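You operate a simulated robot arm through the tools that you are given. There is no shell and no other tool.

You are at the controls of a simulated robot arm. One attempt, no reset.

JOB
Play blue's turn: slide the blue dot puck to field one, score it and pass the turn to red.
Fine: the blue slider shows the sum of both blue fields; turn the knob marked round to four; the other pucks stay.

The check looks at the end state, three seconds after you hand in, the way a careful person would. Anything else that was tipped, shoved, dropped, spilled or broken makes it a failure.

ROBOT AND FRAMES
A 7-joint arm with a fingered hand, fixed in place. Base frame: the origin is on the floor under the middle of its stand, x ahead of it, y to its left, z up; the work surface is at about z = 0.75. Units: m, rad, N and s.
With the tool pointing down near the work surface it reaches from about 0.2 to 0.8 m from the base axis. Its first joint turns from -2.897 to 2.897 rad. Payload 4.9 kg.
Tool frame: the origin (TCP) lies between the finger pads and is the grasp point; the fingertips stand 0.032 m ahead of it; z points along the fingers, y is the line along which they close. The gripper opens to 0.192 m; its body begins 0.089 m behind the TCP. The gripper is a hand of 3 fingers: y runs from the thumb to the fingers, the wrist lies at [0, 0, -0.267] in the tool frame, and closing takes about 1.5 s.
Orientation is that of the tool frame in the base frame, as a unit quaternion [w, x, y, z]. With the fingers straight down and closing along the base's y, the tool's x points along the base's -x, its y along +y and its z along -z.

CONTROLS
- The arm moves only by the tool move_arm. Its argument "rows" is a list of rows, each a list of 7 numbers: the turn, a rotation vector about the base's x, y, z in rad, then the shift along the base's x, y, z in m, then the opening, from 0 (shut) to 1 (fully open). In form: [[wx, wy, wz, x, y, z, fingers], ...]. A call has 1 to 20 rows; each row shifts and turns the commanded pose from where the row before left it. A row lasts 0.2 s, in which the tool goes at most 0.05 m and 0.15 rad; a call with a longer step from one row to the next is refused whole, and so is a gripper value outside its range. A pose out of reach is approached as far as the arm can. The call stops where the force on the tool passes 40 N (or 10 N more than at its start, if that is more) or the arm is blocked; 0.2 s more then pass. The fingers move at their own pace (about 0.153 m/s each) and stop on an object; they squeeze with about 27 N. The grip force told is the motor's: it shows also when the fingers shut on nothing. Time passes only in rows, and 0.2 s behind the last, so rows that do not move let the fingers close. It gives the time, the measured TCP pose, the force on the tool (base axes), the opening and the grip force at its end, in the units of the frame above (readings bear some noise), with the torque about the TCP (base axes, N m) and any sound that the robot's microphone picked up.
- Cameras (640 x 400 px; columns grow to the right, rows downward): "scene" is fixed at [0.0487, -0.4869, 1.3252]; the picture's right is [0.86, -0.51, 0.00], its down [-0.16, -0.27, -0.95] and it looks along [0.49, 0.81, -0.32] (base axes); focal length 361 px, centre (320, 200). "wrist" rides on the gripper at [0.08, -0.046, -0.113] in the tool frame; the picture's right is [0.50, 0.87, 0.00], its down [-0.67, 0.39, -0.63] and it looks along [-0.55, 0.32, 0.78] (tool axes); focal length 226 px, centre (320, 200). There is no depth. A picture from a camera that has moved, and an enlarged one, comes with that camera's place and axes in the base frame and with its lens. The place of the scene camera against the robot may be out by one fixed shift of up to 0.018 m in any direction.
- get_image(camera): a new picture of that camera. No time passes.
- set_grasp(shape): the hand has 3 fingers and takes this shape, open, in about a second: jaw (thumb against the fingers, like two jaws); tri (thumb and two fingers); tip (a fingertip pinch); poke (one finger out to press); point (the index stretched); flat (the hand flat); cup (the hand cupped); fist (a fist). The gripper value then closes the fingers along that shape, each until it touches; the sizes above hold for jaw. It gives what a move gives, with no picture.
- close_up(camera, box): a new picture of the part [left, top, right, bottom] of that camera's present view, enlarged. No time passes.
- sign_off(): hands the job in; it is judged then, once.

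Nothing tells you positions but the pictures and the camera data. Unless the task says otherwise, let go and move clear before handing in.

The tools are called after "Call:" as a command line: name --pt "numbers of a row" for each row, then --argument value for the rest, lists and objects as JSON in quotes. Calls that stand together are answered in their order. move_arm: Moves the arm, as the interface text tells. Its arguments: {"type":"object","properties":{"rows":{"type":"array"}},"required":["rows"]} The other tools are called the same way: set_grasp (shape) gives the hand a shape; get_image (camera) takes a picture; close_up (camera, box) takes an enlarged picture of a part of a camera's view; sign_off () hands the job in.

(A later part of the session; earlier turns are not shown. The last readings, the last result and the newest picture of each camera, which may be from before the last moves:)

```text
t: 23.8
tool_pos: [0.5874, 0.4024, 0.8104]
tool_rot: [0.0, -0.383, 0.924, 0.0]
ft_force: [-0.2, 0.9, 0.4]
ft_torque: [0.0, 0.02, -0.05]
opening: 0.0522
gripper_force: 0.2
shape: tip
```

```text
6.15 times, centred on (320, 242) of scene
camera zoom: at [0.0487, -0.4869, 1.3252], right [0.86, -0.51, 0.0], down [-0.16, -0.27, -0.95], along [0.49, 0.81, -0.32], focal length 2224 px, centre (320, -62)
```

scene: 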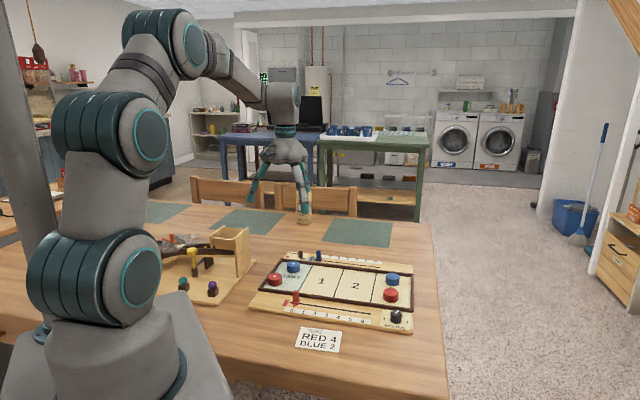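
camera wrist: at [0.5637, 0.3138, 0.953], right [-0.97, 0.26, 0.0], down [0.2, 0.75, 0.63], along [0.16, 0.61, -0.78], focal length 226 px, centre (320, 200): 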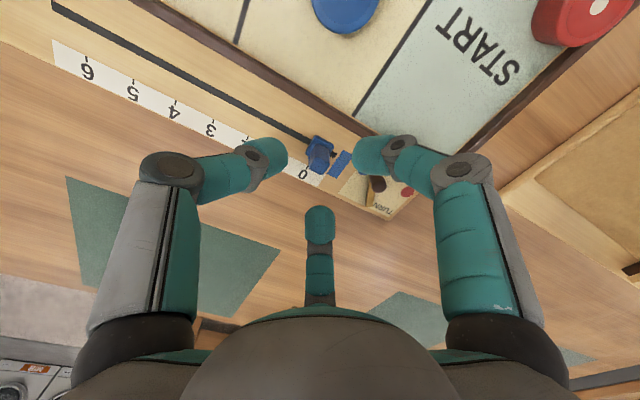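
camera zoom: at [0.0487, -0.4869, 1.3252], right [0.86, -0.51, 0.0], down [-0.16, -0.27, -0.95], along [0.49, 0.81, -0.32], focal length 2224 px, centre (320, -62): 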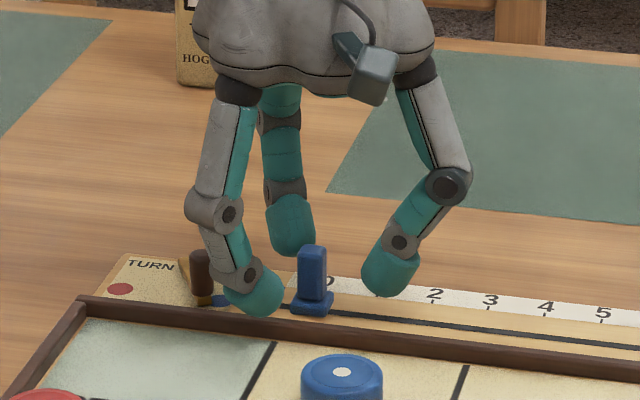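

The fingers surround the handle and are clear of the peg. I'll close on it.

Call:
move_arm --pt "0 0 0 0 0 0 0.15" --pt "0 0 0 0 0 0 0.05" --pt "0 0 0 0 0 0 0" --pt "0 0 0 0 0 0 0"

Call:
close_up --camera "wrist" --box '[224, 90, 416, 210]'

Call:
close_up --camera "scene" --box '[270, 210, 370, 275]'

```text
t: 24.8
tool_pos: [0.5877, 0.4029, 0.8107]
tool_rot: [-0.001, -0.383, 0.924, -0.001]
ft_force: [3.7, 1.7, -3.6]
ft_torque: [0.09, -0.1, -0.01]
opening: 0.0089
gripper_force: 26.8
shape: tip
```

```text
3.33 times, centred on (320, 150) of wrist
camera zoom: at [0.564, 0.3135, 0.9236], right [-0.97, 0.26, 0.0], down [0.2, 0.75, 0.63], along [0.16, 0.61, -0.78], focal length 754 px, centre (320, 367)
```

zoom: 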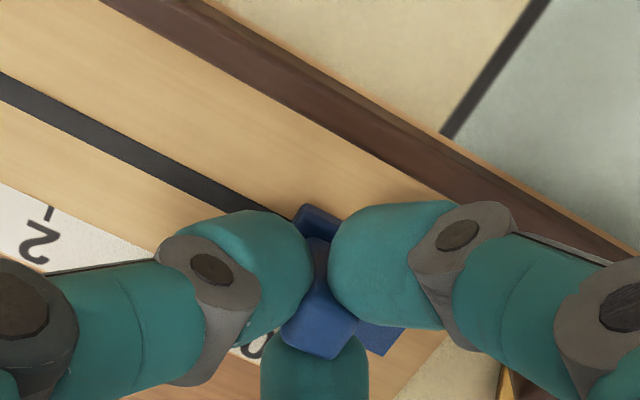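

```text
6.15 times, centred on (320, 242) of scene
camera zoom: at [0.0487, -0.4869, 1.3252], right [0.86, -0.51, 0.0], down [-0.16, -0.27, -0.95], along [0.49, 0.81, -0.32], focal length 2224 px, centre (320, -62)
```

zoom: 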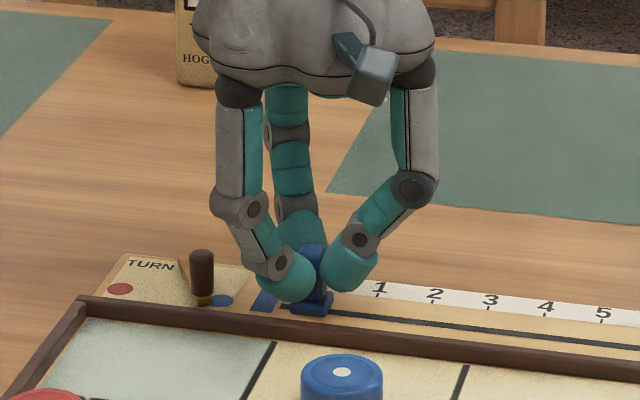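

It's gripped with only small forces. I'll slide it along the slot by 0.120 m to tick 4.

Call:
move_arm --pt "0 0 0 0.00705 -0.007125 0 0" --pt "0 0 0 0.00705 -0.007125 0 0" --pt "0 0 0 0.0141 -0.01425 0 0" --pt "0 0 0 0.0141 -0.01425 0 0" --pt "0 0 0 0.0141 -0.01425 0 0" --pt "0 0 0 0.0141 -0.01425 0 0" --pt "0 0 0 0.0141 -0.01425 0 0" --pt "0 0 0 0 0 0 0"

Call:
close_up --camera "wrist" --box '[224, 90, 416, 210]'

Call:
close_up --camera "scene" --box '[270, 210, 430, 310]'

```text
t: 26.6
tool_pos: [0.6736, 0.3174, 0.8104]
tool_rot: [0.0, -0.383, 0.924, 0.0]
ft_force: [13.6, 11.9, -14.7]
ft_torque: [0.27, -0.35, 0.08]
opening: 0.0082
gripper_force: 27.0
shape: tip
```

```text
3.33 times, centred on (320, 150) of wrist
camera zoom: at [0.6482, 0.2275, 0.9242], right [-0.97, 0.26, 0.0], down [0.2, 0.75, 0.63], along [0.16, 0.61, -0.78], focal length 754 px, centre (320, 367)
```

zoom: 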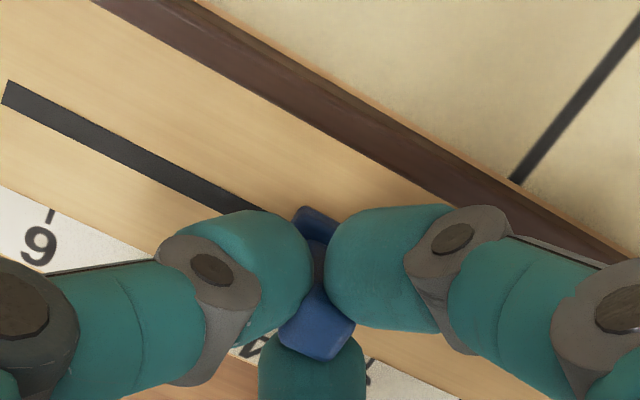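

```text
4.00 times, centred on (350, 260) of scene
camera zoom: at [0.0487, -0.4869, 1.3252], right [0.86, -0.51, 0.0], down [-0.16, -0.27, -0.95], along [0.49, 0.81, -0.32], focal length 1446 px, centre (200, -40)
```

zoom: 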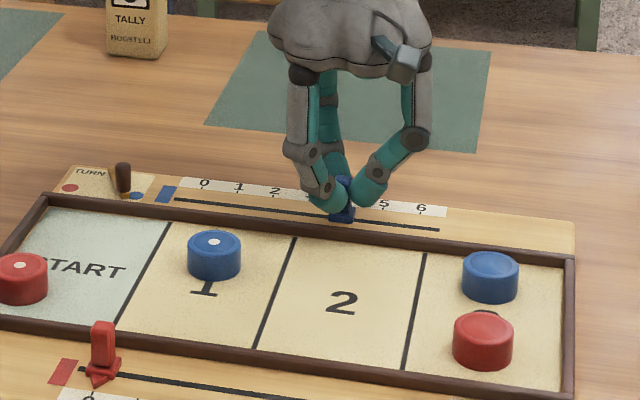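

The slider reached about tick 4. I'll relax the small side load first, then open and check the pointer.

Call:
move_arm --pt "0 0 0 0.0011 0.0011 -0.001 0" --pt "0 0 0 0 0 0 0"

```text
t: 27.2
tool_pos: [0.6737, 0.318, 0.8098]
tool_rot: [-0.001, -0.382, 0.924, -0.001]
ft_force: [3.7, 2.8, -3.4]
ft_torque: [0.11, -0.13, 0.0]
opening: 0.0083
gripper_force: 27.3
shape: tip
```

Call:
move_arm --pt "0 0 0 0 0 0 0.12" --pt "0 0 0 0 0 0 0.25" --pt "0 0 0 0 0 0 0.25" --pt "0 0 0 0 0 0 0.25"

Call:
close_up --camera "wrist" --box '[224, 90, 416, 210]'

Call:
close_up --camera "scene" --box '[300, 220, 400, 285]'

```text
t: 28.2
tool_pos: [0.6719, 0.3194, 0.8092]
tool_rot: [-0.001, -0.383, 0.924, 0.0]
ft_force: [-0.5, 0.0, 0.0]
ft_torque: [0.0, -0.03, 0.02]
opening: 0.0478
gripper_force: 0.1
shape: tip
```

```text
3.33 times, centred on (320, 150) of wrist
camera zoom: at [0.6486, 0.2284, 0.9233], right [-0.97, 0.26, 0.0], down [0.2, 0.75, 0.63], along [0.16, 0.61, -0.78], focal length 754 px, centre (320, 367)
```

zoom: 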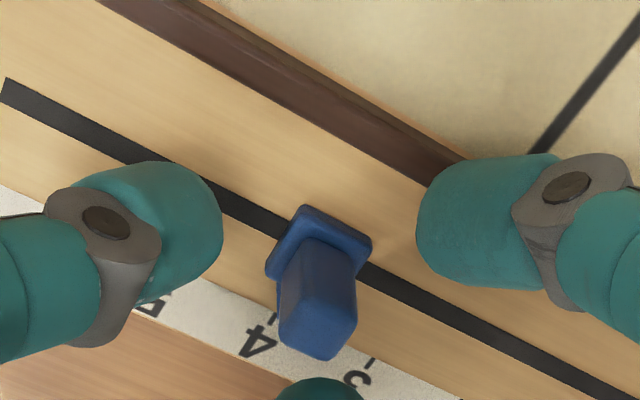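

```text
6.15 times, centred on (350, 252) of scene
camera zoom: at [0.0487, -0.4869, 1.3252], right [0.86, -0.51, 0.0], down [-0.16, -0.27, -0.95], along [0.49, 0.81, -0.32], focal length 2224 px, centre (135, -123)
```

zoom: 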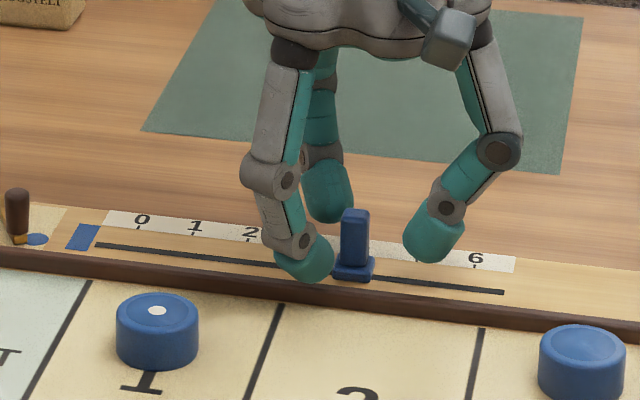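

The pointer appears to be at 4. I'll lift clear and verify with a better view.

Call:
move_arm --pt "0 0 0 0 0 0.015 0.25" --pt "0 0 0 0 0 0.03 0.25" --pt "0 0 0 0 0 0.035 0.25" --pt "0 0 0 -0.01 -0.03 0.02 0.25" --pt "0 0 0 0 0 0 0.25"

Call:
get_image --camera "wrist"

Call:
close_up --camera "wrist" --box '[240, 100, 400, 200]'

Call:
close_up --camera "scene" --box '[280, 235, 400, 310]'

```text
t: 29.4
tool_pos: [0.661, 0.2893, 0.9124]
tool_rot: [0.0, -0.384, 0.924, -0.001]
ft_force: [0.4, -0.3, 0.2]
ft_torque: [-0.01, 0.0, 0.03]
opening: 0.0475
gripper_force: 0.0
shape: tip
```

```text
taken
camera wrist: at [0.6378, 0.1993, 1.0261], right [-0.97, 0.26, 0.0], down [0.2, 0.75, 0.63], along [0.16, 0.61, -0.78], focal length 226 px, centre (320, 200)
```

wrist: 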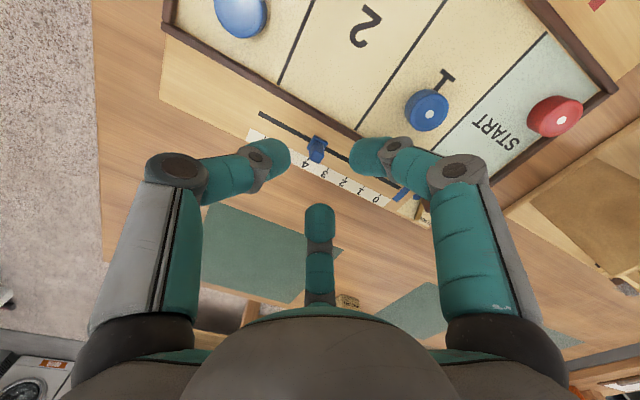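

```text
4.00 times, centred on (320, 150) of wrist
camera zoom: at [0.6378, 0.1993, 1.0261], right [-0.97, 0.26, 0.0], down [0.2, 0.75, 0.63], along [0.16, 0.61, -0.78], focal length 904 px, centre (320, 400)
```

zoom: 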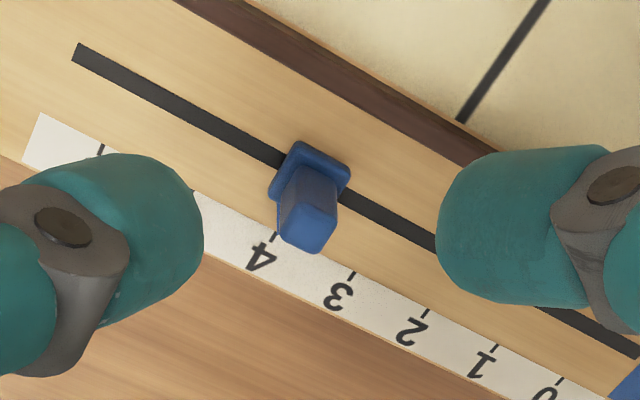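

```text
5.33 times, centred on (340, 272) of scene
camera zoom: at [0.0487, -0.4869, 1.3252], right [0.86, -0.51, 0.0], down [-0.16, -0.27, -0.95], along [0.49, 0.81, -0.32], focal length 1927 px, centre (213, -187)
```

zoom: 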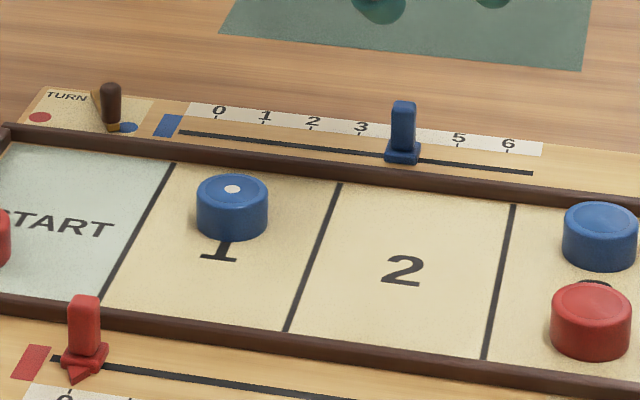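

Call:
close_up --camera "wrist" --box '[296, 130, 344, 170]'

Call:
close_up --camera "scene" --box '[340, 250, 380, 275]'

```text
10.00 times, centred on (320, 150) of wrist
camera zoom: at [0.6378, 0.1993, 1.0261], right [-0.97, 0.26, 0.0], down [0.2, 0.75, 0.63], along [0.16, 0.61, -0.78], focal length 2261 px, centre (320, 700)
```

zoom: 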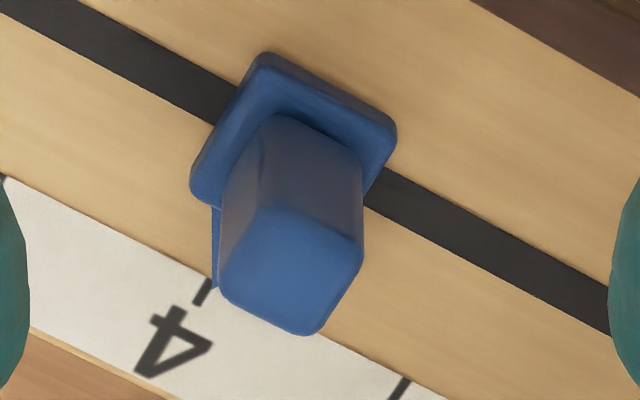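

```text
16.00 times, centred on (360, 262) of scene
camera zoom: at [0.0487, -0.4869, 1.3252], right [0.86, -0.51, 0.0], down [-0.16, -0.27, -0.95], along [0.49, 0.81, -0.32], focal length 5782 px, centre (-320, -800)
```

zoom: 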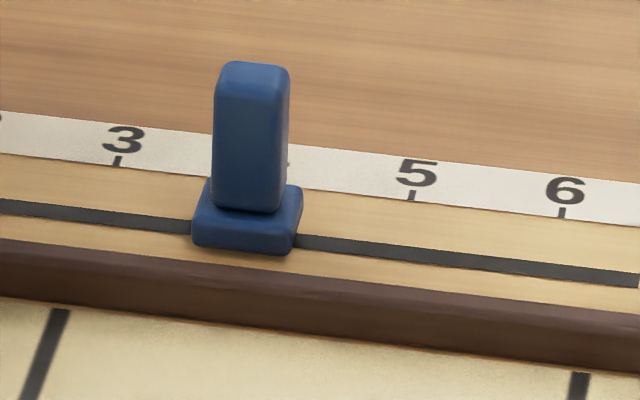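

The blue slider's pointer sits at 4, within about 1 mm. Next is the turn lever: I'll close the fingers and hover beside the peg on the slider side.

Call:
move_arm --pt "0 0 0 -0.0189 0.0247 0 0" --pt "0 0 0 -0.0189 0.0247 0 0" --pt "0 0 0 -0.0189 0.0247 0 0" --pt "0 0 0 -0.0189 0.0247 0 0" --pt "0 0 0 -0.0189 0.0247 0 0" --pt "0 0 0 0 0 -0.02 0" --pt "0 0 0 0 0 0 0"

Call:
get_image --camera "wrist"

Call:
close_up --camera "wrist" --box '[280, 90, 440, 190]'

Call:
close_up --camera "scene" --box '[270, 210, 370, 275]'

```text
t: 31.0
tool_pos: [0.57, 0.4117, 0.8909]
tool_rot: [0.0, -0.382, 0.924, 0.0]
ft_force: [0.5, 0.2, 0.2]
ft_torque: [0.0, 0.01, 0.01]
opening: 0.0001
gripper_force: 26.8
shape: tip
```

```text
taken
camera wrist: at [0.5459, 0.3217, 1.0048], right [-0.97, 0.26, 0.0], down [0.2, 0.75, 0.63], along [0.16, 0.61, -0.78], focal length 226 px, centre (320, 200)
```

wrist: 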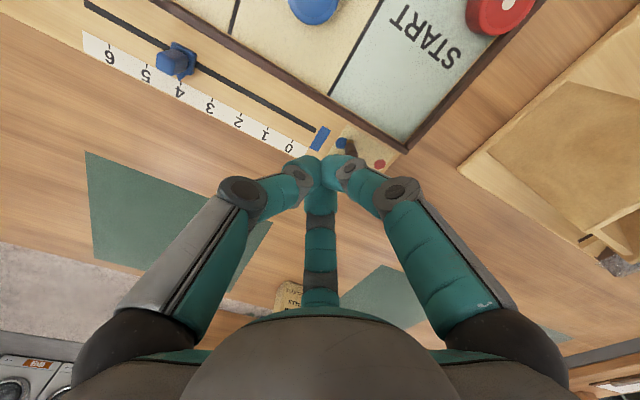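

```text
4.00 times, centred on (360, 140) of wrist
camera zoom: at [0.5459, 0.3217, 1.0048], right [-0.97, 0.26, 0.0], down [0.2, 0.75, 0.63], along [0.16, 0.61, -0.78], focal length 904 px, centre (160, 440)
```

zoom: 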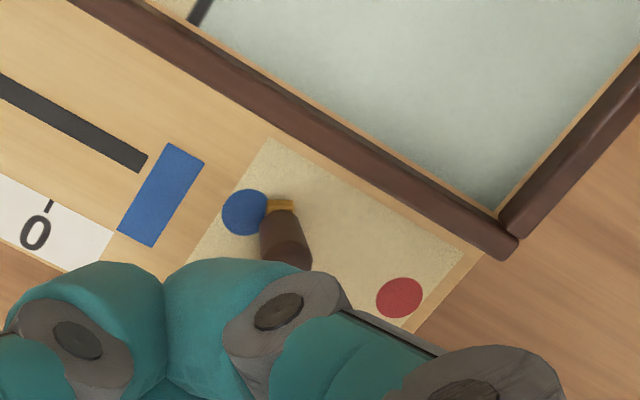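

```text
6.15 times, centred on (320, 242) of scene
camera zoom: at [0.0487, -0.4869, 1.3252], right [0.86, -0.51, 0.0], down [-0.16, -0.27, -0.95], along [0.49, 0.81, -0.32], focal length 2224 px, centre (320, -62)
```

zoom: 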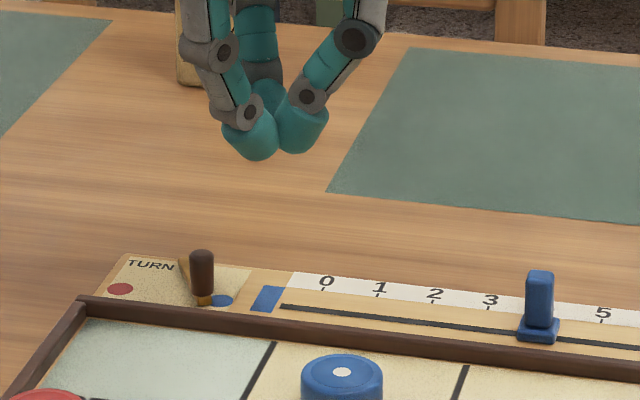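

The hand is 18 mm clear of the peg on the slider side. I'll descend to just above wall height.

Call:
move_arm --pt "0 0 0 0 0 -0.03 0" --pt "0 0 0 0 0 -0.03 0" --pt "0 0 0 0 0 -0.01 0" --pt "0 0 0 0 0 -0.008 0" --pt "0 0 0 0 0 0 0"

Call:
close_up --camera "wrist" --box '[260, 110, 452, 230]'

Call:
close_up --camera "scene" --box '[270, 210, 370, 275]'

```text
t: 32.2
tool_pos: [0.5689, 0.4099, 0.8139]
tool_rot: [0.0, -0.382, 0.924, 0.0]
ft_force: [-0.1, -0.1, 0.2]
ft_torque: [-0.02, 0.03, -0.01]
opening: 0.0002
gripper_force: 27.0
shape: tip
```

```text
3.33 times, centred on (356, 170) of wrist
camera zoom: at [0.5443, 0.3211, 0.9262], right [-0.97, 0.26, 0.0], down [0.2, 0.75, 0.63], along [0.16, 0.61, -0.78], focal length 754 px, centre (200, 300)
```

zoom: 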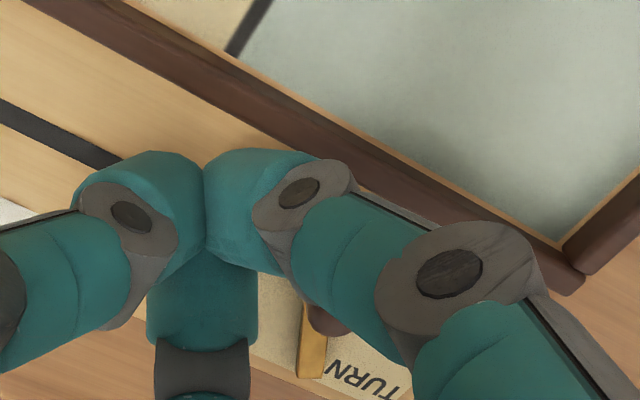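

```text
6.15 times, centred on (320, 242) of scene
camera zoom: at [0.0487, -0.4869, 1.3252], right [0.86, -0.51, 0.0], down [-0.16, -0.27, -0.95], along [0.49, 0.81, -0.32], focal length 2224 px, centre (320, -62)
```

zoom: 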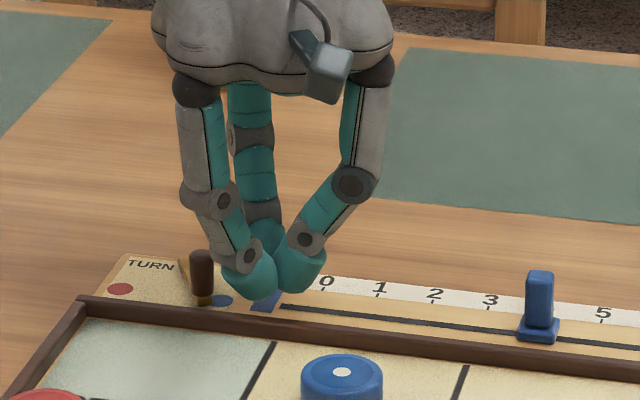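

No contact so far. The two front fingers form a notch facing the peg, so I'll push gently toward the red dot and watch the force.

Call:
move_arm --pt "0 0 0 -0.00422 0.00427 0 0" --pt "0 0 0 -0.00422 0.00427 0 0" --pt "0 0 0 -0.00422 0.00427 0 0" --pt "0 0 0 -0.00422 0.00427 0 0" --pt "0 0 0 -0.00422 0.00427 0 0" --pt "0 0 0 -0.00422 0.00427 0 0"

Call:
close_up --camera "wrist" --box '[260, 110, 452, 230]'

Call:
close_up --camera "scene" --box '[270, 210, 370, 275]'

```text
t: 33.6
tool_pos: [0.5429, 0.4369, 0.8131]
tool_rot: [-0.001, -0.383, 0.924, 0.0]
ft_force: [0.9, 0.4, 0.1]
ft_torque: [-0.04, 0.01, 0.0]
opening: 0.0001
gripper_force: 27.0
shape: tip
```

```text
3.33 times, centred on (356, 170) of wrist
camera zoom: at [0.5187, 0.3481, 0.9258], right [-0.97, 0.26, 0.0], down [0.2, 0.75, 0.63], along [0.16, 0.61, -0.78], focal length 754 px, centre (200, 300)
```

zoom: 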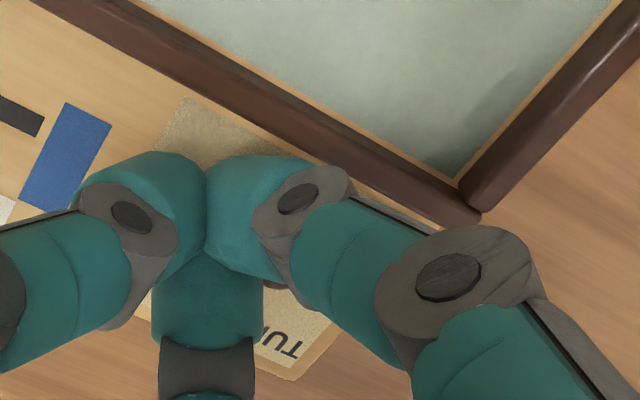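

```text
6.15 times, centred on (320, 242) of scene
camera zoom: at [0.0487, -0.4869, 1.3252], right [0.86, -0.51, 0.0], down [-0.16, -0.27, -0.95], along [0.49, 0.81, -0.32], focal length 2224 px, centre (320, -62)
```

zoom: 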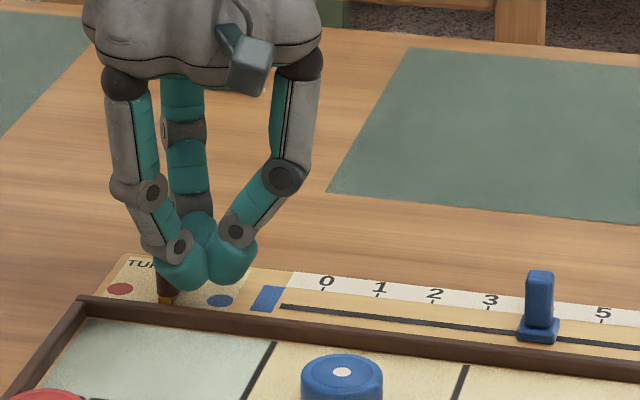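

The lever is moving easily and is now near mid-swing. I'll continue toward red.

Call:
move_arm --pt "0 0 0 -0.00352 0.00355 0 0" --pt "0 0 0 -0.00352 0.00355 0 0" --pt "0 0 0 -0.00352 0.00355 0 0" --pt "0 0 0 -0.00352 0.00355 0 0"

Call:
close_up --camera "wrist" --box '[260, 110, 452, 230]'

Call:
close_up --camera "scene" --box '[270, 210, 370, 275]'

```text
t: 34.6
tool_pos: [0.5301, 0.4519, 0.8126]
tool_rot: [0.0, -0.383, 0.924, 0.0]
ft_force: [0.9, -0.2, 0.1]
ft_torque: [0.0, -0.01, -0.05]
opening: 0.0002
gripper_force: 26.9
shape: tip
```

```text
3.33 times, centred on (356, 170) of wrist
camera zoom: at [0.506, 0.363, 0.9253], right [-0.97, 0.26, 0.0], down [0.2, 0.75, 0.63], along [0.16, 0.61, -0.78], focal length 754 px, centre (200, 300)
```

zoom: 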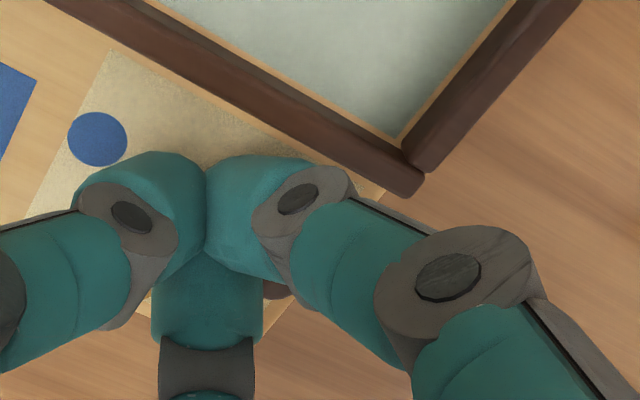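

```text
6.15 times, centred on (320, 242) of scene
camera zoom: at [0.0487, -0.4869, 1.3252], right [0.86, -0.51, 0.0], down [-0.16, -0.27, -0.95], along [0.49, 0.81, -0.32], focal length 2224 px, centre (320, -62)
```

zoom: 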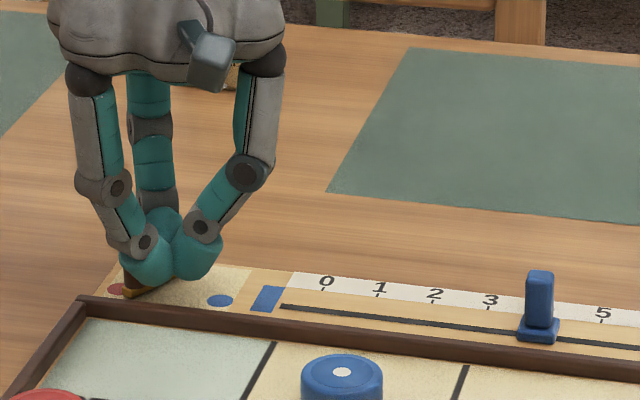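

The lever's tip is now next to the red dot. I'll back away along the slot direction, lift, and look.

Call:
move_arm --pt "0 0 0 0.00703 -0.00711 0 0" --pt "0 0 0 0.0141 -0.0142 0 0" --pt "0 0 0 0 0 0.03 0" --pt "0 0 0 0 0 0.04 0" --pt "0 0 0 0.0141 -0.0342 0.02 0" --pt "0 0 0 0 0 0 0"

Call:
close_up --camera "wrist" --box '[280, 60, 440, 160]'

Call:
close_up --camera "scene" --box '[270, 230, 350, 280]'

```text
t: 36.0
tool_pos: [0.5637, 0.3951, 0.904]
tool_rot: [-0.001, -0.383, 0.924, 0.0]
ft_force: [-0.1, 0.2, 0.1]
ft_torque: [-0.01, -0.01, -0.03]
opening: 0.0
gripper_force: 27.2
shape: tip
```

```text
4.00 times, centred on (360, 110) of wrist
camera zoom: at [0.5399, 0.3067, 1.0162], right [-0.97, 0.26, 0.0], down [0.2, 0.75, 0.63], along [0.16, 0.61, -0.78], focal length 904 px, centre (160, 560)
```

zoom: 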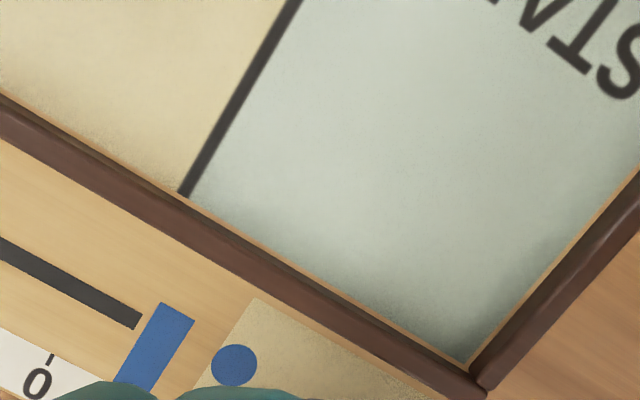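

```text
8.00 times, centred on (310, 255) of scene
camera zoom: at [0.0487, -0.4869, 1.3252], right [0.86, -0.51, 0.0], down [-0.16, -0.27, -0.95], along [0.49, 0.81, -0.32], focal length 2891 px, centre (400, -240)
```

zoom: 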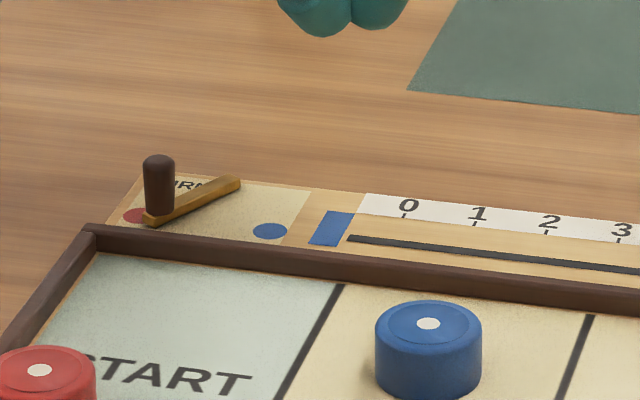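

The lever now points at the red dot. I'll check its angle from above with the wrist camera.

Call:
move_arm --pt "0 0 0 0 0.0225 0.025 0" --pt "0 0 0 0 0.0225 0.025 0" --pt "0 0 0 0 0 0 0"

Call:
close_up --camera "wrist" --box '[280, 60, 440, 160]'

Call:
get_image --camera "wrist"

```text
t: 36.8
tool_pos: [0.5642, 0.4423, 0.9535]
tool_rot: [0.0, -0.383, 0.924, 0.0]
ft_force: [0.7, -0.2, -0.8]
ft_torque: [0.02, 0.03, 0.02]
opening: 0.0002
gripper_force: 27.4
shape: tip
```

```text
4.00 times, centred on (360, 110) of wrist
camera zoom: at [0.5407, 0.3532, 1.066], right [-0.97, 0.26, 0.0], down [0.2, 0.75, 0.63], along [0.16, 0.61, -0.78], focal length 904 px, centre (160, 560)
```

zoom: 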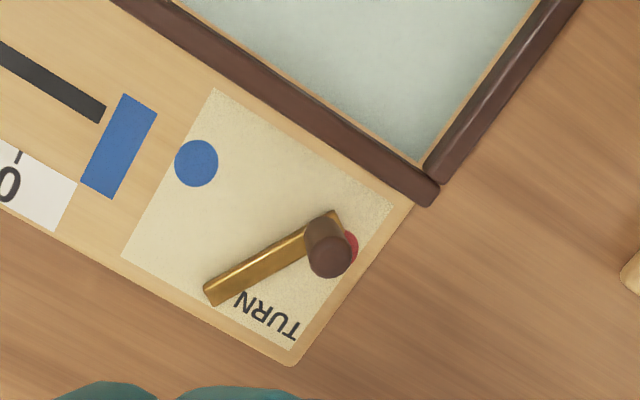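

```text
taken
camera wrist: at [0.5407, 0.3532, 1.066], right [-0.97, 0.26, 0.0], down [0.2, 0.75, 0.63], along [0.16, 0.61, -0.78], focal length 226 px, centre (320, 200)
```

wrist: 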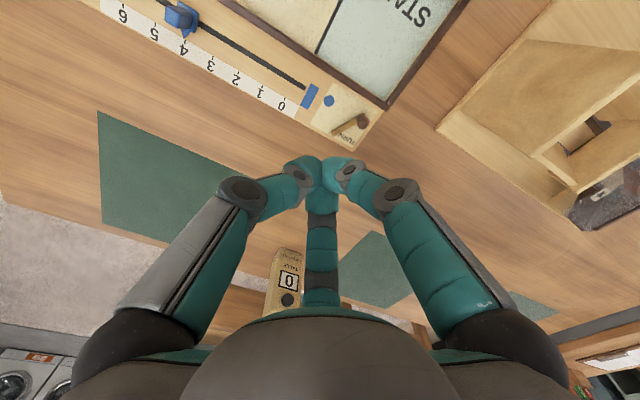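

The lever points to red, mirroring its earlier position at blue (about 27° to the other side). Now for the round knob: I'll move above it with the hand partly open.

Call:
move_arm --pt "0 0 0.021 0.00235 -0.04026 -0.00335 0.3" --pt "0 0 0.021 0.00235 -0.04026 -0.00335 0.3" --pt "0 0 0.021 0.00235 -0.04026 -0.00335 0.3" --pt "0 0 0.021 0.00235 -0.04026 -0.00335 0.3" --pt "0 0 0.021 0.00235 -0.04026 -0.00335 0.3" --pt "0 0 0.021 0.00235 -0.04026 -0.00335 0.3" --pt "0 0 0.021 0.00235 -0.04026 -0.00335 0.3" --pt "0 0 0.021 0.00235 -0.04026 -0.00335 0.3" --pt "0 0 0.021 0.00235 -0.04026 -0.00335 0.3" --pt "0 0 0.021 0.00235 -0.04026 -0.00335 0.3" --pt "0 0 0 0 0 0 0.3"

Call:
get_image --camera "wrist"

Call:
close_up --camera "wrist" --box '[256, 80, 384, 160]'

Call:
close_up --camera "scene" --box '[320, 240, 440, 340]'

```text
t: 39.2
tool_pos: [0.5879, 0.038, 0.9203]
tool_rot: [-0.001, -0.478, 0.879, 0.0]
ft_force: [-0.8, -1.2, 0.9]
ft_torque: [0.0, -0.04, 0.01]
opening: 0.0571
gripper_force: 0.0
shape: tip
```

```text
taken
camera wrist: at [0.5822, -0.0545, 1.033], right [-1.0, 0.05, 0.0], down [0.04, 0.77, 0.63], along [0.03, 0.63, -0.78], focal length 226 px, centre (320, 200)
```

wrist: 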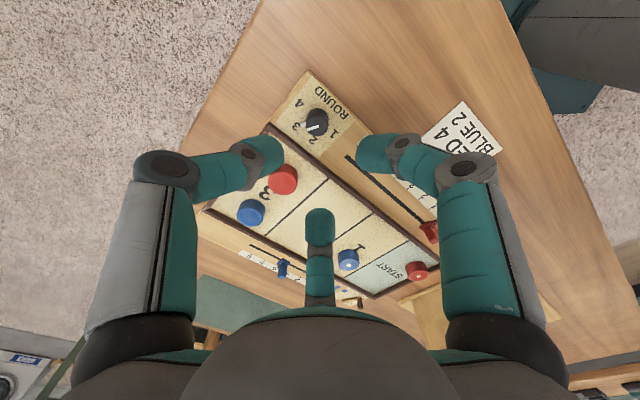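

```text
5.00 times, centred on (320, 120) of wrist
camera zoom: at [0.5822, -0.0545, 1.033], right [-1.0, 0.05, 0.0], down [0.04, 0.77, 0.63], along [0.03, 0.63, -0.78], focal length 1130 px, centre (320, 600)
```

zoom: 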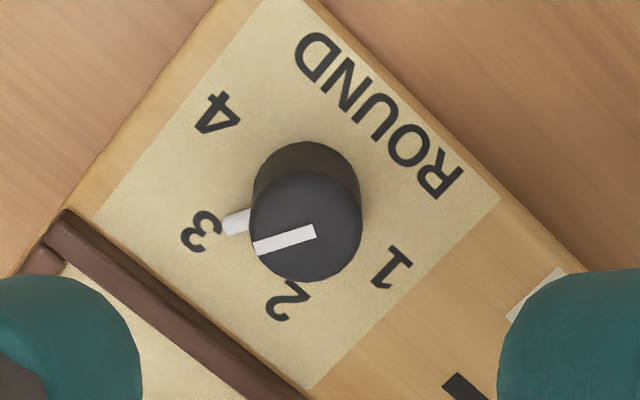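

```text
4.00 times, centred on (380, 290) of scene
camera zoom: at [0.0487, -0.4869, 1.3252], right [0.86, -0.51, 0.0], down [-0.16, -0.27, -0.95], along [0.49, 0.81, -0.32], focal length 1446 px, centre (80, -160)
```

zoom: 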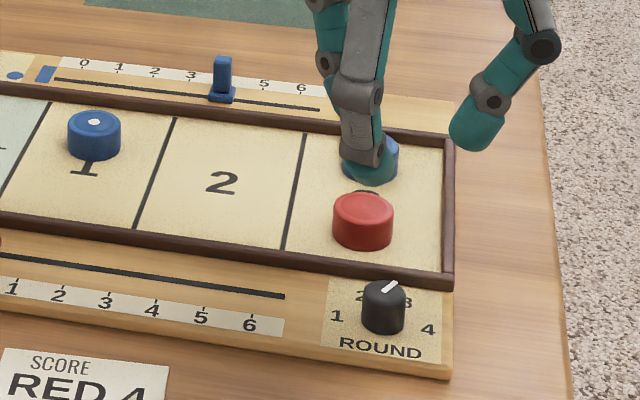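

The knob's line points at 3 and has a small tab at its foot, which sits between my fingers. The knob's centre is about 3 mm off my axis in +x and 2 mm in +y. I'll correct that and descend partway.

Call:
move_arm --pt "0 0 0 0.003 0.002 -0.02 0.3" --pt "0 0 0 0 0 -0.03 0.3" --pt "0 0 0 0 0 -0.02 0.3" --pt "0 0 0 0 0 0 0.3"

Call:
close_up --camera "wrist" --box '[224, 90, 416, 210]'

Call:
close_up --camera "scene" --box '[340, 250, 440, 335]'

```text
t: 40.2
tool_pos: [0.5914, 0.0404, 0.849]
tool_rot: [0.0, -0.478, 0.878, 0.0]
ft_force: [0.1, 0.4, -0.6]
ft_torque: [-0.04, 0.01, 0.02]
opening: 0.0572
gripper_force: 0.1
shape: tip
```

```text
3.33 times, centred on (320, 150) of wrist
camera zoom: at [0.5863, -0.0518, 0.9615], right [-1.0, 0.05, 0.0], down [0.04, 0.77, 0.63], along [0.03, 0.63, -0.78], focal length 754 px, centre (320, 367)
```

zoom: 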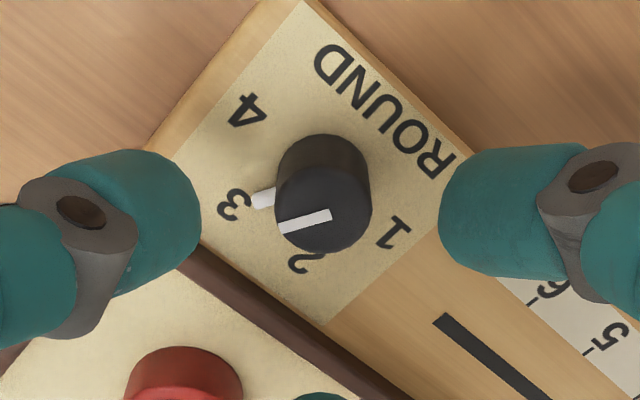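

```text
4.71 times, centred on (390, 292) of scene
camera zoom: at [0.0487, -0.4869, 1.3252], right [0.86, -0.51, 0.0], down [-0.16, -0.27, -0.95], along [0.49, 0.81, -0.32], focal length 1700 px, centre (-9, -235)
```

zoom: 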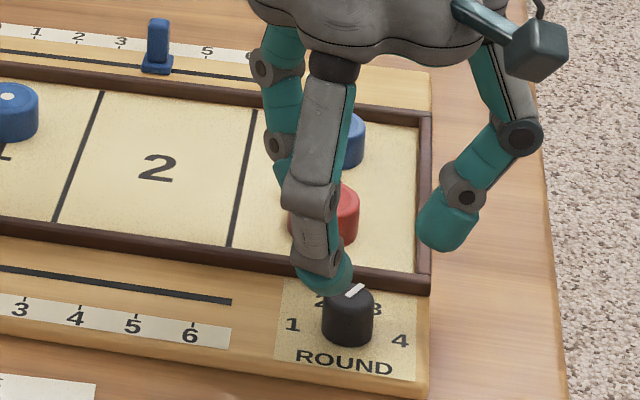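

Alignment is within about 1 mm. I'll make a tiny correction and descend to grasp height.

Call:
move_arm --pt "0 0 0 -0.0006 -0.001 -0.02 0.3" --pt "0 0 0 0 0 -0.015 0.3" --pt "0 0 0 0 0 -0.01 0.3" --pt "0 0 0 0 0 0 0.3"

Call:
close_up --camera "wrist" --box '[224, 90, 416, 210]'

Call:
close_up --camera "scene" --box '[340, 250, 440, 335]'

```text
t: 41.2
tool_pos: [0.5903, 0.0388, 0.8046]
tool_rot: [0.001, -0.477, 0.879, 0.001]
ft_force: [0.0, 0.1, -0.1]
ft_torque: [0.0, 0.0, 0.01]
opening: 0.0575
gripper_force: 0.1
shape: tip
```

```text
3.33 times, centred on (320, 150) of wrist
camera zoom: at [0.5859, -0.0532, 0.9173], right [-1.0, 0.05, 0.0], down [0.04, 0.77, 0.63], along [0.03, 0.63, -0.78], focal length 754 px, centre (320, 367)
```

zoom: 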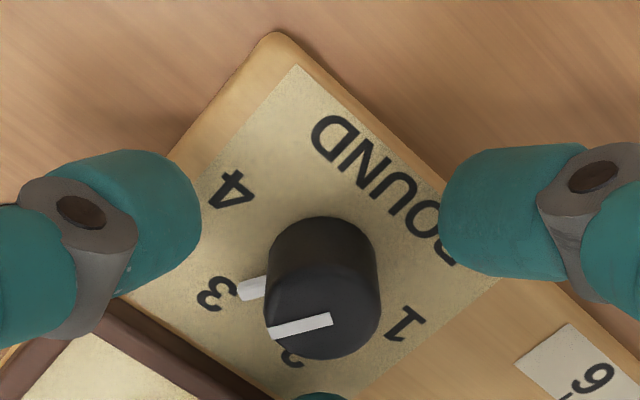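

```text
4.71 times, centred on (390, 292) of scene
camera zoom: at [0.0487, -0.4869, 1.3252], right [0.86, -0.51, 0.0], down [-0.16, -0.27, -0.95], along [0.49, 0.81, -0.32], focal length 1700 px, centre (-9, -235)
```

zoom: 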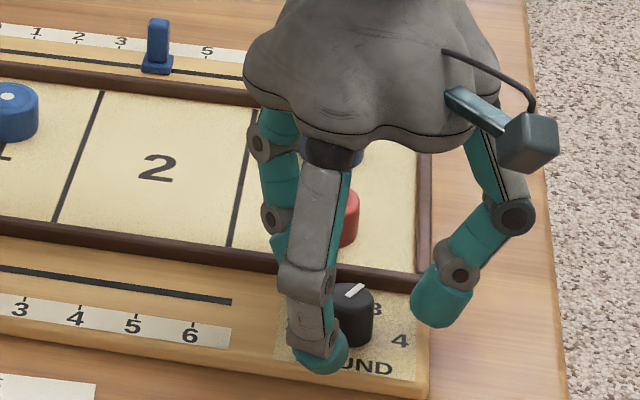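

The knob is centred among the fingers. I'll close on it.

Call:
move_arm --pt "0 0 0 0 0 0 0.2" --pt "0 0 0 0 0 0 0.1" --pt "0 0 0 0 0 0 0" --pt "0 0 0 0 0 0 0"

Call:
close_up --camera "wrist" --box '[224, 90, 416, 210]'

Call:
close_up --camera "scene" --box '[340, 250, 440, 335]'

```text
t: 42.2
tool_pos: [0.5904, 0.0385, 0.8051]
tool_rot: [0.0, -0.478, 0.878, -0.001]
ft_force: [0.9, 1.1, -3.7]
ft_torque: [0.09, -0.08, 0.0]
opening: 0.0183
gripper_force: 26.9
shape: tip
```

```text
3.33 times, centred on (320, 150) of wrist
camera zoom: at [0.5857, -0.0532, 0.9171], right [-1.0, 0.05, 0.0], down [0.04, 0.77, 0.63], along [0.03, 0.63, -0.78], focal length 754 px, centre (320, 367)
```

zoom: 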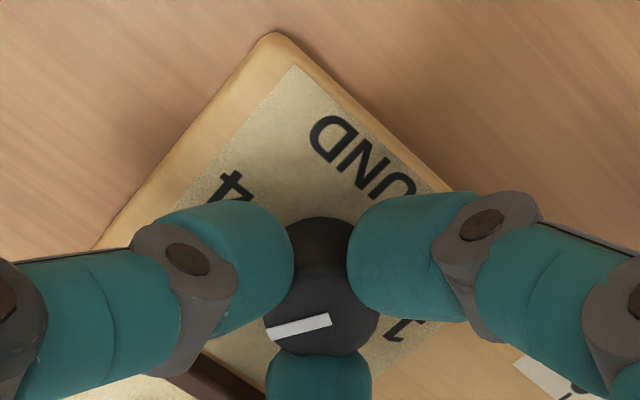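

```text
4.71 times, centred on (390, 292) of scene
camera zoom: at [0.0487, -0.4869, 1.3252], right [0.86, -0.51, 0.0], down [-0.16, -0.27, -0.95], along [0.49, 0.81, -0.32], focal length 1700 px, centre (-9, -235)
```

zoom: 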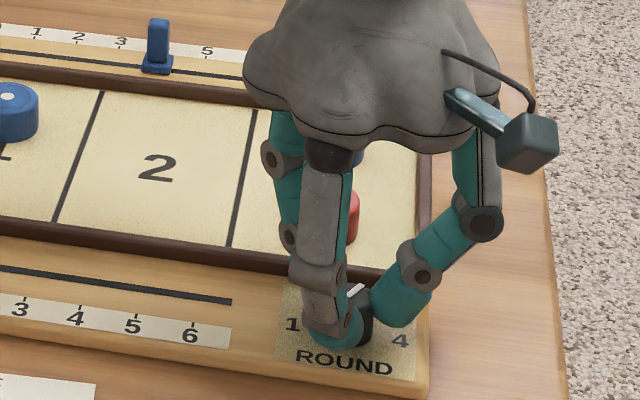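

It's gripped securely. I'll turn the knob clockwise by about 1.0 rad, the spacing from 3 to 4.

Call:
move_arm --pt "0 0 -0.1 0 0 0 0" --pt "0 0 -0.1 0 0 0 0" --pt "0 0 -0.1 0 0 0 0" --pt "0 0 -0.1 0 0 0 0" --pt "0 0 -0.1 0 0 0 0" --pt "0 0 -0.1 0 0 0 0" --pt "0 0 -0.1 0 0 0 0" --pt "0 0 -0.1 0 0 0 0" --pt "0 0 -0.1 0 0 0 0" --pt "0 0 -0.1 0 0 0 0" --pt "0 0 0 0 0 0 0"

Call:
close_up --camera "wrist" --box '[224, 90, 416, 210]'

Call:
close_up --camera "scene" --box '[340, 250, 440, 335]'

```text
t: 44.6
tool_pos: [0.591, 0.0393, 0.8029]
tool_rot: [0.001, 0.004, 1.0, 0.0]
ft_force: [-6.3, 5.1, -2.3]
ft_torque: [0.06, 0.23, -0.02]
opening: 0.0181
gripper_force: 27.2
shape: tip
```

```text
3.33 times, centred on (320, 150) of wrist
camera zoom: at [0.511, -0.0064, 0.9169], right [-0.49, 0.87, 0.0], down [0.67, 0.38, 0.63], along [0.55, 0.31, -0.78], focal length 754 px, centre (320, 367)
```

zoom: 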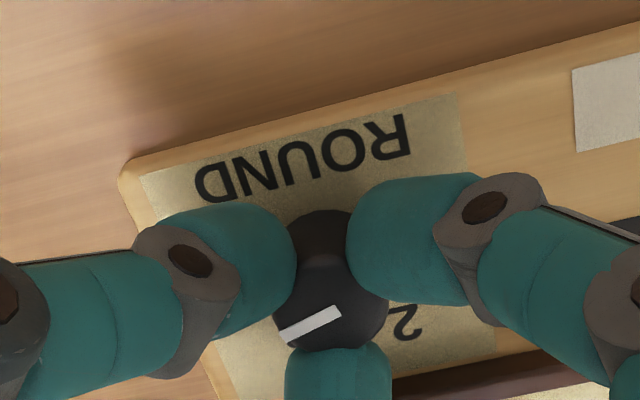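

```text
4.71 times, centred on (390, 292) of scene
camera zoom: at [0.0487, -0.4869, 1.3252], right [0.86, -0.51, 0.0], down [-0.16, -0.27, -0.95], along [0.49, 0.81, -0.32], focal length 1700 px, centre (-9, -235)
```

zoom: 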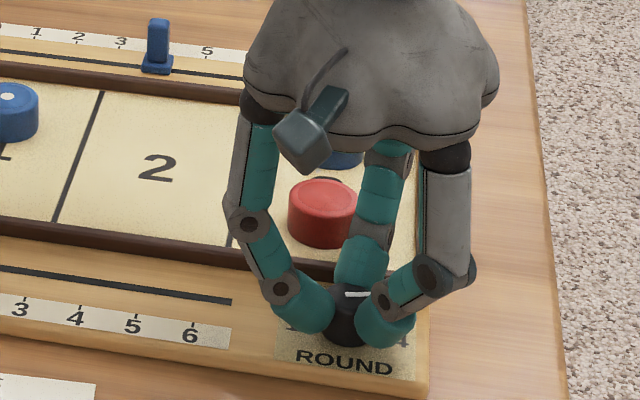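

The knob lagged slightly behind the hand and has turned about 47° of the required 57°. I'll turn a little further.

Call:
move_arm --pt "0 0 -0.09 0 0 0 0" --pt "0 0 -0.09 0 0 0 0" --pt "0 0 0 0 0 0 0"

Call:
close_up --camera "wrist" --box '[224, 90, 416, 210]'

Call:
close_up --camera "scene" --box '[340, 250, 440, 335]'

```text
t: 45.4
tool_pos: [0.5908, 0.0396, 0.8041]
tool_rot: [-0.001, 0.094, 0.996, 0.0]
ft_force: [-7.5, 3.9, -5.3]
ft_torque: [0.09, 0.21, 0.04]
opening: 0.0182
gripper_force: 26.8
shape: tip
```

```text
3.33 times, centred on (320, 150) of wrist
camera zoom: at [0.504, 0.0086, 0.9171], right [-0.33, 0.94, 0.0], down [0.73, 0.26, 0.63], along [0.6, 0.21, -0.78], focal length 754 px, centre (320, 367)
```

zoom: 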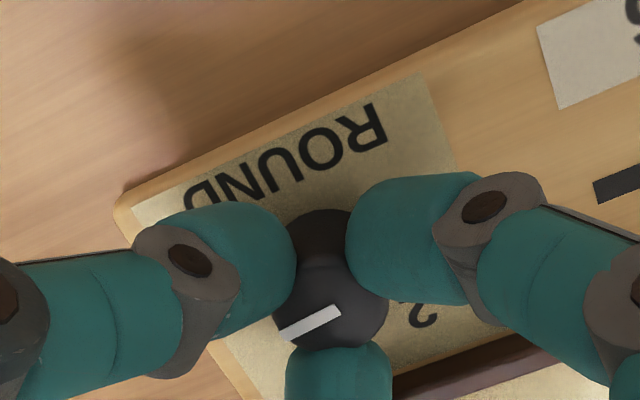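

```text
4.71 times, centred on (390, 292) of scene
camera zoom: at [0.0487, -0.4869, 1.3252], right [0.86, -0.51, 0.0], down [-0.16, -0.27, -0.95], along [0.49, 0.81, -0.32], focal length 1700 px, centre (-9, -235)
```

zoom: 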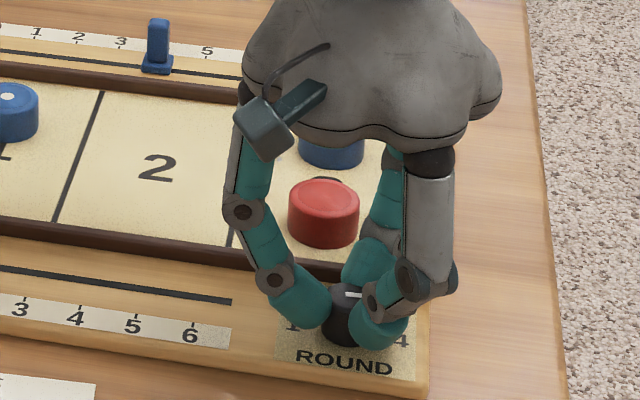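

The knob is at about -39° and needs about -41°. I'll nudge it slightly more, then release and inspect.

Call:
move_arm --pt "0 0 -0.035 0 0 0 0" --pt "0 0 0 0 0 0 0" --pt "0 0 0 0 0 0 0.12" --pt "0 0 0 0 0 0 0.28" --pt "0 0 0 0 0 0 0.3" --pt "0 0 0 0 0 0 0.3"

Call:
close_up --camera "wrist" --box '[224, 90, 416, 210]'

Call:
close_up --camera "scene" --box '[340, 250, 440, 335]'

```text
t: 46.8
tool_pos: [0.5919, 0.0399, 0.8033]
tool_rot: [0.001, 0.11, 0.994, 0.0]
ft_force: [-0.4, 0.1, 0.4]
ft_torque: [0.04, -0.01, -0.03]
opening: 0.0572
gripper_force: 0.1
shape: tip
```

```text
3.33 times, centred on (320, 150) of wrist
camera zoom: at [0.5036, 0.0116, 0.9174], right [-0.3, 0.95, 0.0], down [0.74, 0.23, 0.63], along [0.6, 0.19, -0.78], focal length 754 px, centre (320, 367)
```

zoom: 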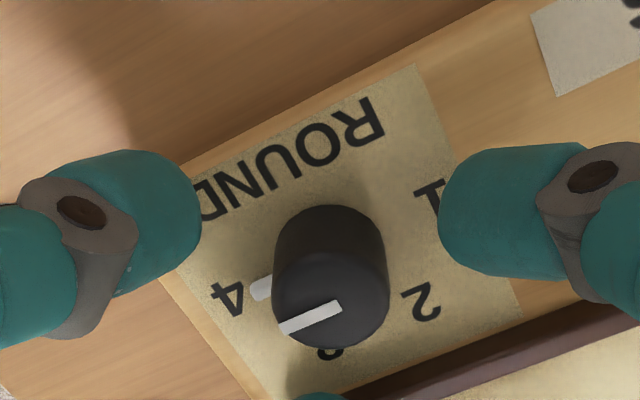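

```text
4.71 times, centred on (390, 292) of scene
camera zoom: at [0.0487, -0.4869, 1.3252], right [0.86, -0.51, 0.0], down [-0.16, -0.27, -0.95], along [0.49, 0.81, -0.32], focal length 1700 px, centre (-9, -235)
```

zoom: 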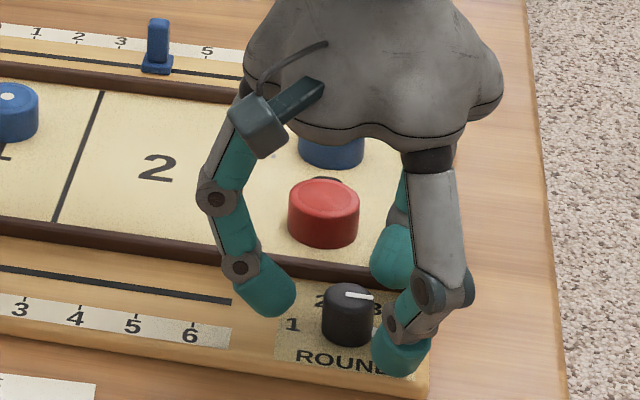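

The knob now appears to point at 4. I'll lift straight up and check from above.

Call:
move_arm --pt "0 0 0 0 0 0.02 0.3" --pt "0 0 0 0 0 0.04 0.3" --pt "0 0 0 0 0 0.04 0.3" --pt "0 0 0 0 0 0.03 0.3" --pt "0 0 0 0 0 0 0.3"

Call:
close_up --camera "wrist" --box '[272, 80, 368, 140]'

Call:
close_up --camera "scene" --box '[370, 295, 430, 335]'

Call:
close_up --camera "scene" --box '[240, 230, 440, 355]'

```text
t: 48.0
tool_pos: [0.5911, 0.0411, 0.9339]
tool_rot: [0.0, 0.11, 0.994, -0.001]
ft_force: [0.2, -0.1, -0.1]
ft_torque: [-0.01, 0.0, -0.02]
opening: 0.0568
gripper_force: 0.0
shape: tip
```

```text
6.67 times, centred on (320, 110) of wrist
camera zoom: at [0.5031, 0.0125, 1.0462], right [-0.3, 0.95, 0.0], down [0.74, 0.23, 0.63], along [0.6, 0.19, -0.78], focal length 1507 px, centre (320, 800)
```

zoom: 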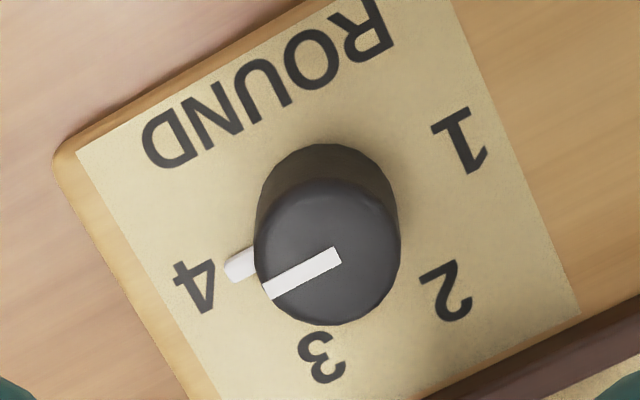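

```text
10.00 times, centred on (400, 315) of scene
camera zoom: at [0.0487, -0.4869, 1.3252], right [0.86, -0.51, 0.0], down [-0.16, -0.27, -0.95], along [0.49, 0.81, -0.32], focal length 3614 px, centre (-480, -950)
```

zoom: 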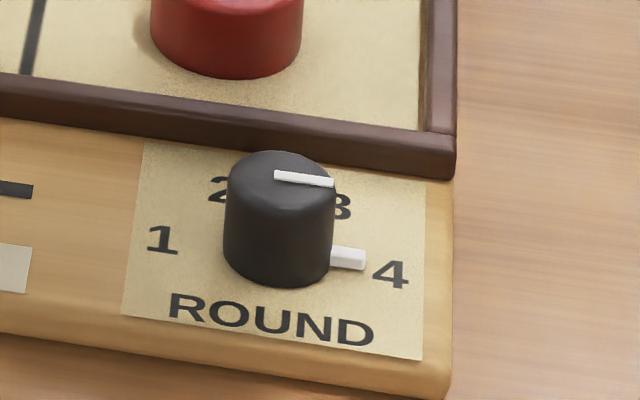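

```text
3.20 times, centred on (340, 292) of scene
camera zoom: at [0.0487, -0.4869, 1.3252], right [0.86, -0.51, 0.0], down [-0.16, -0.27, -0.95], along [0.49, 0.81, -0.32], focal length 1156 px, centre (256, -96)
```

zoom: 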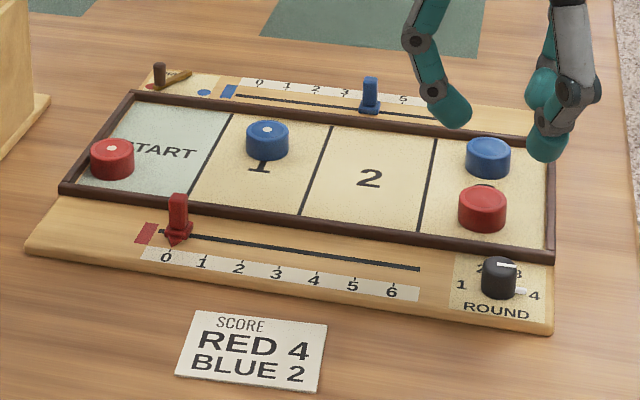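

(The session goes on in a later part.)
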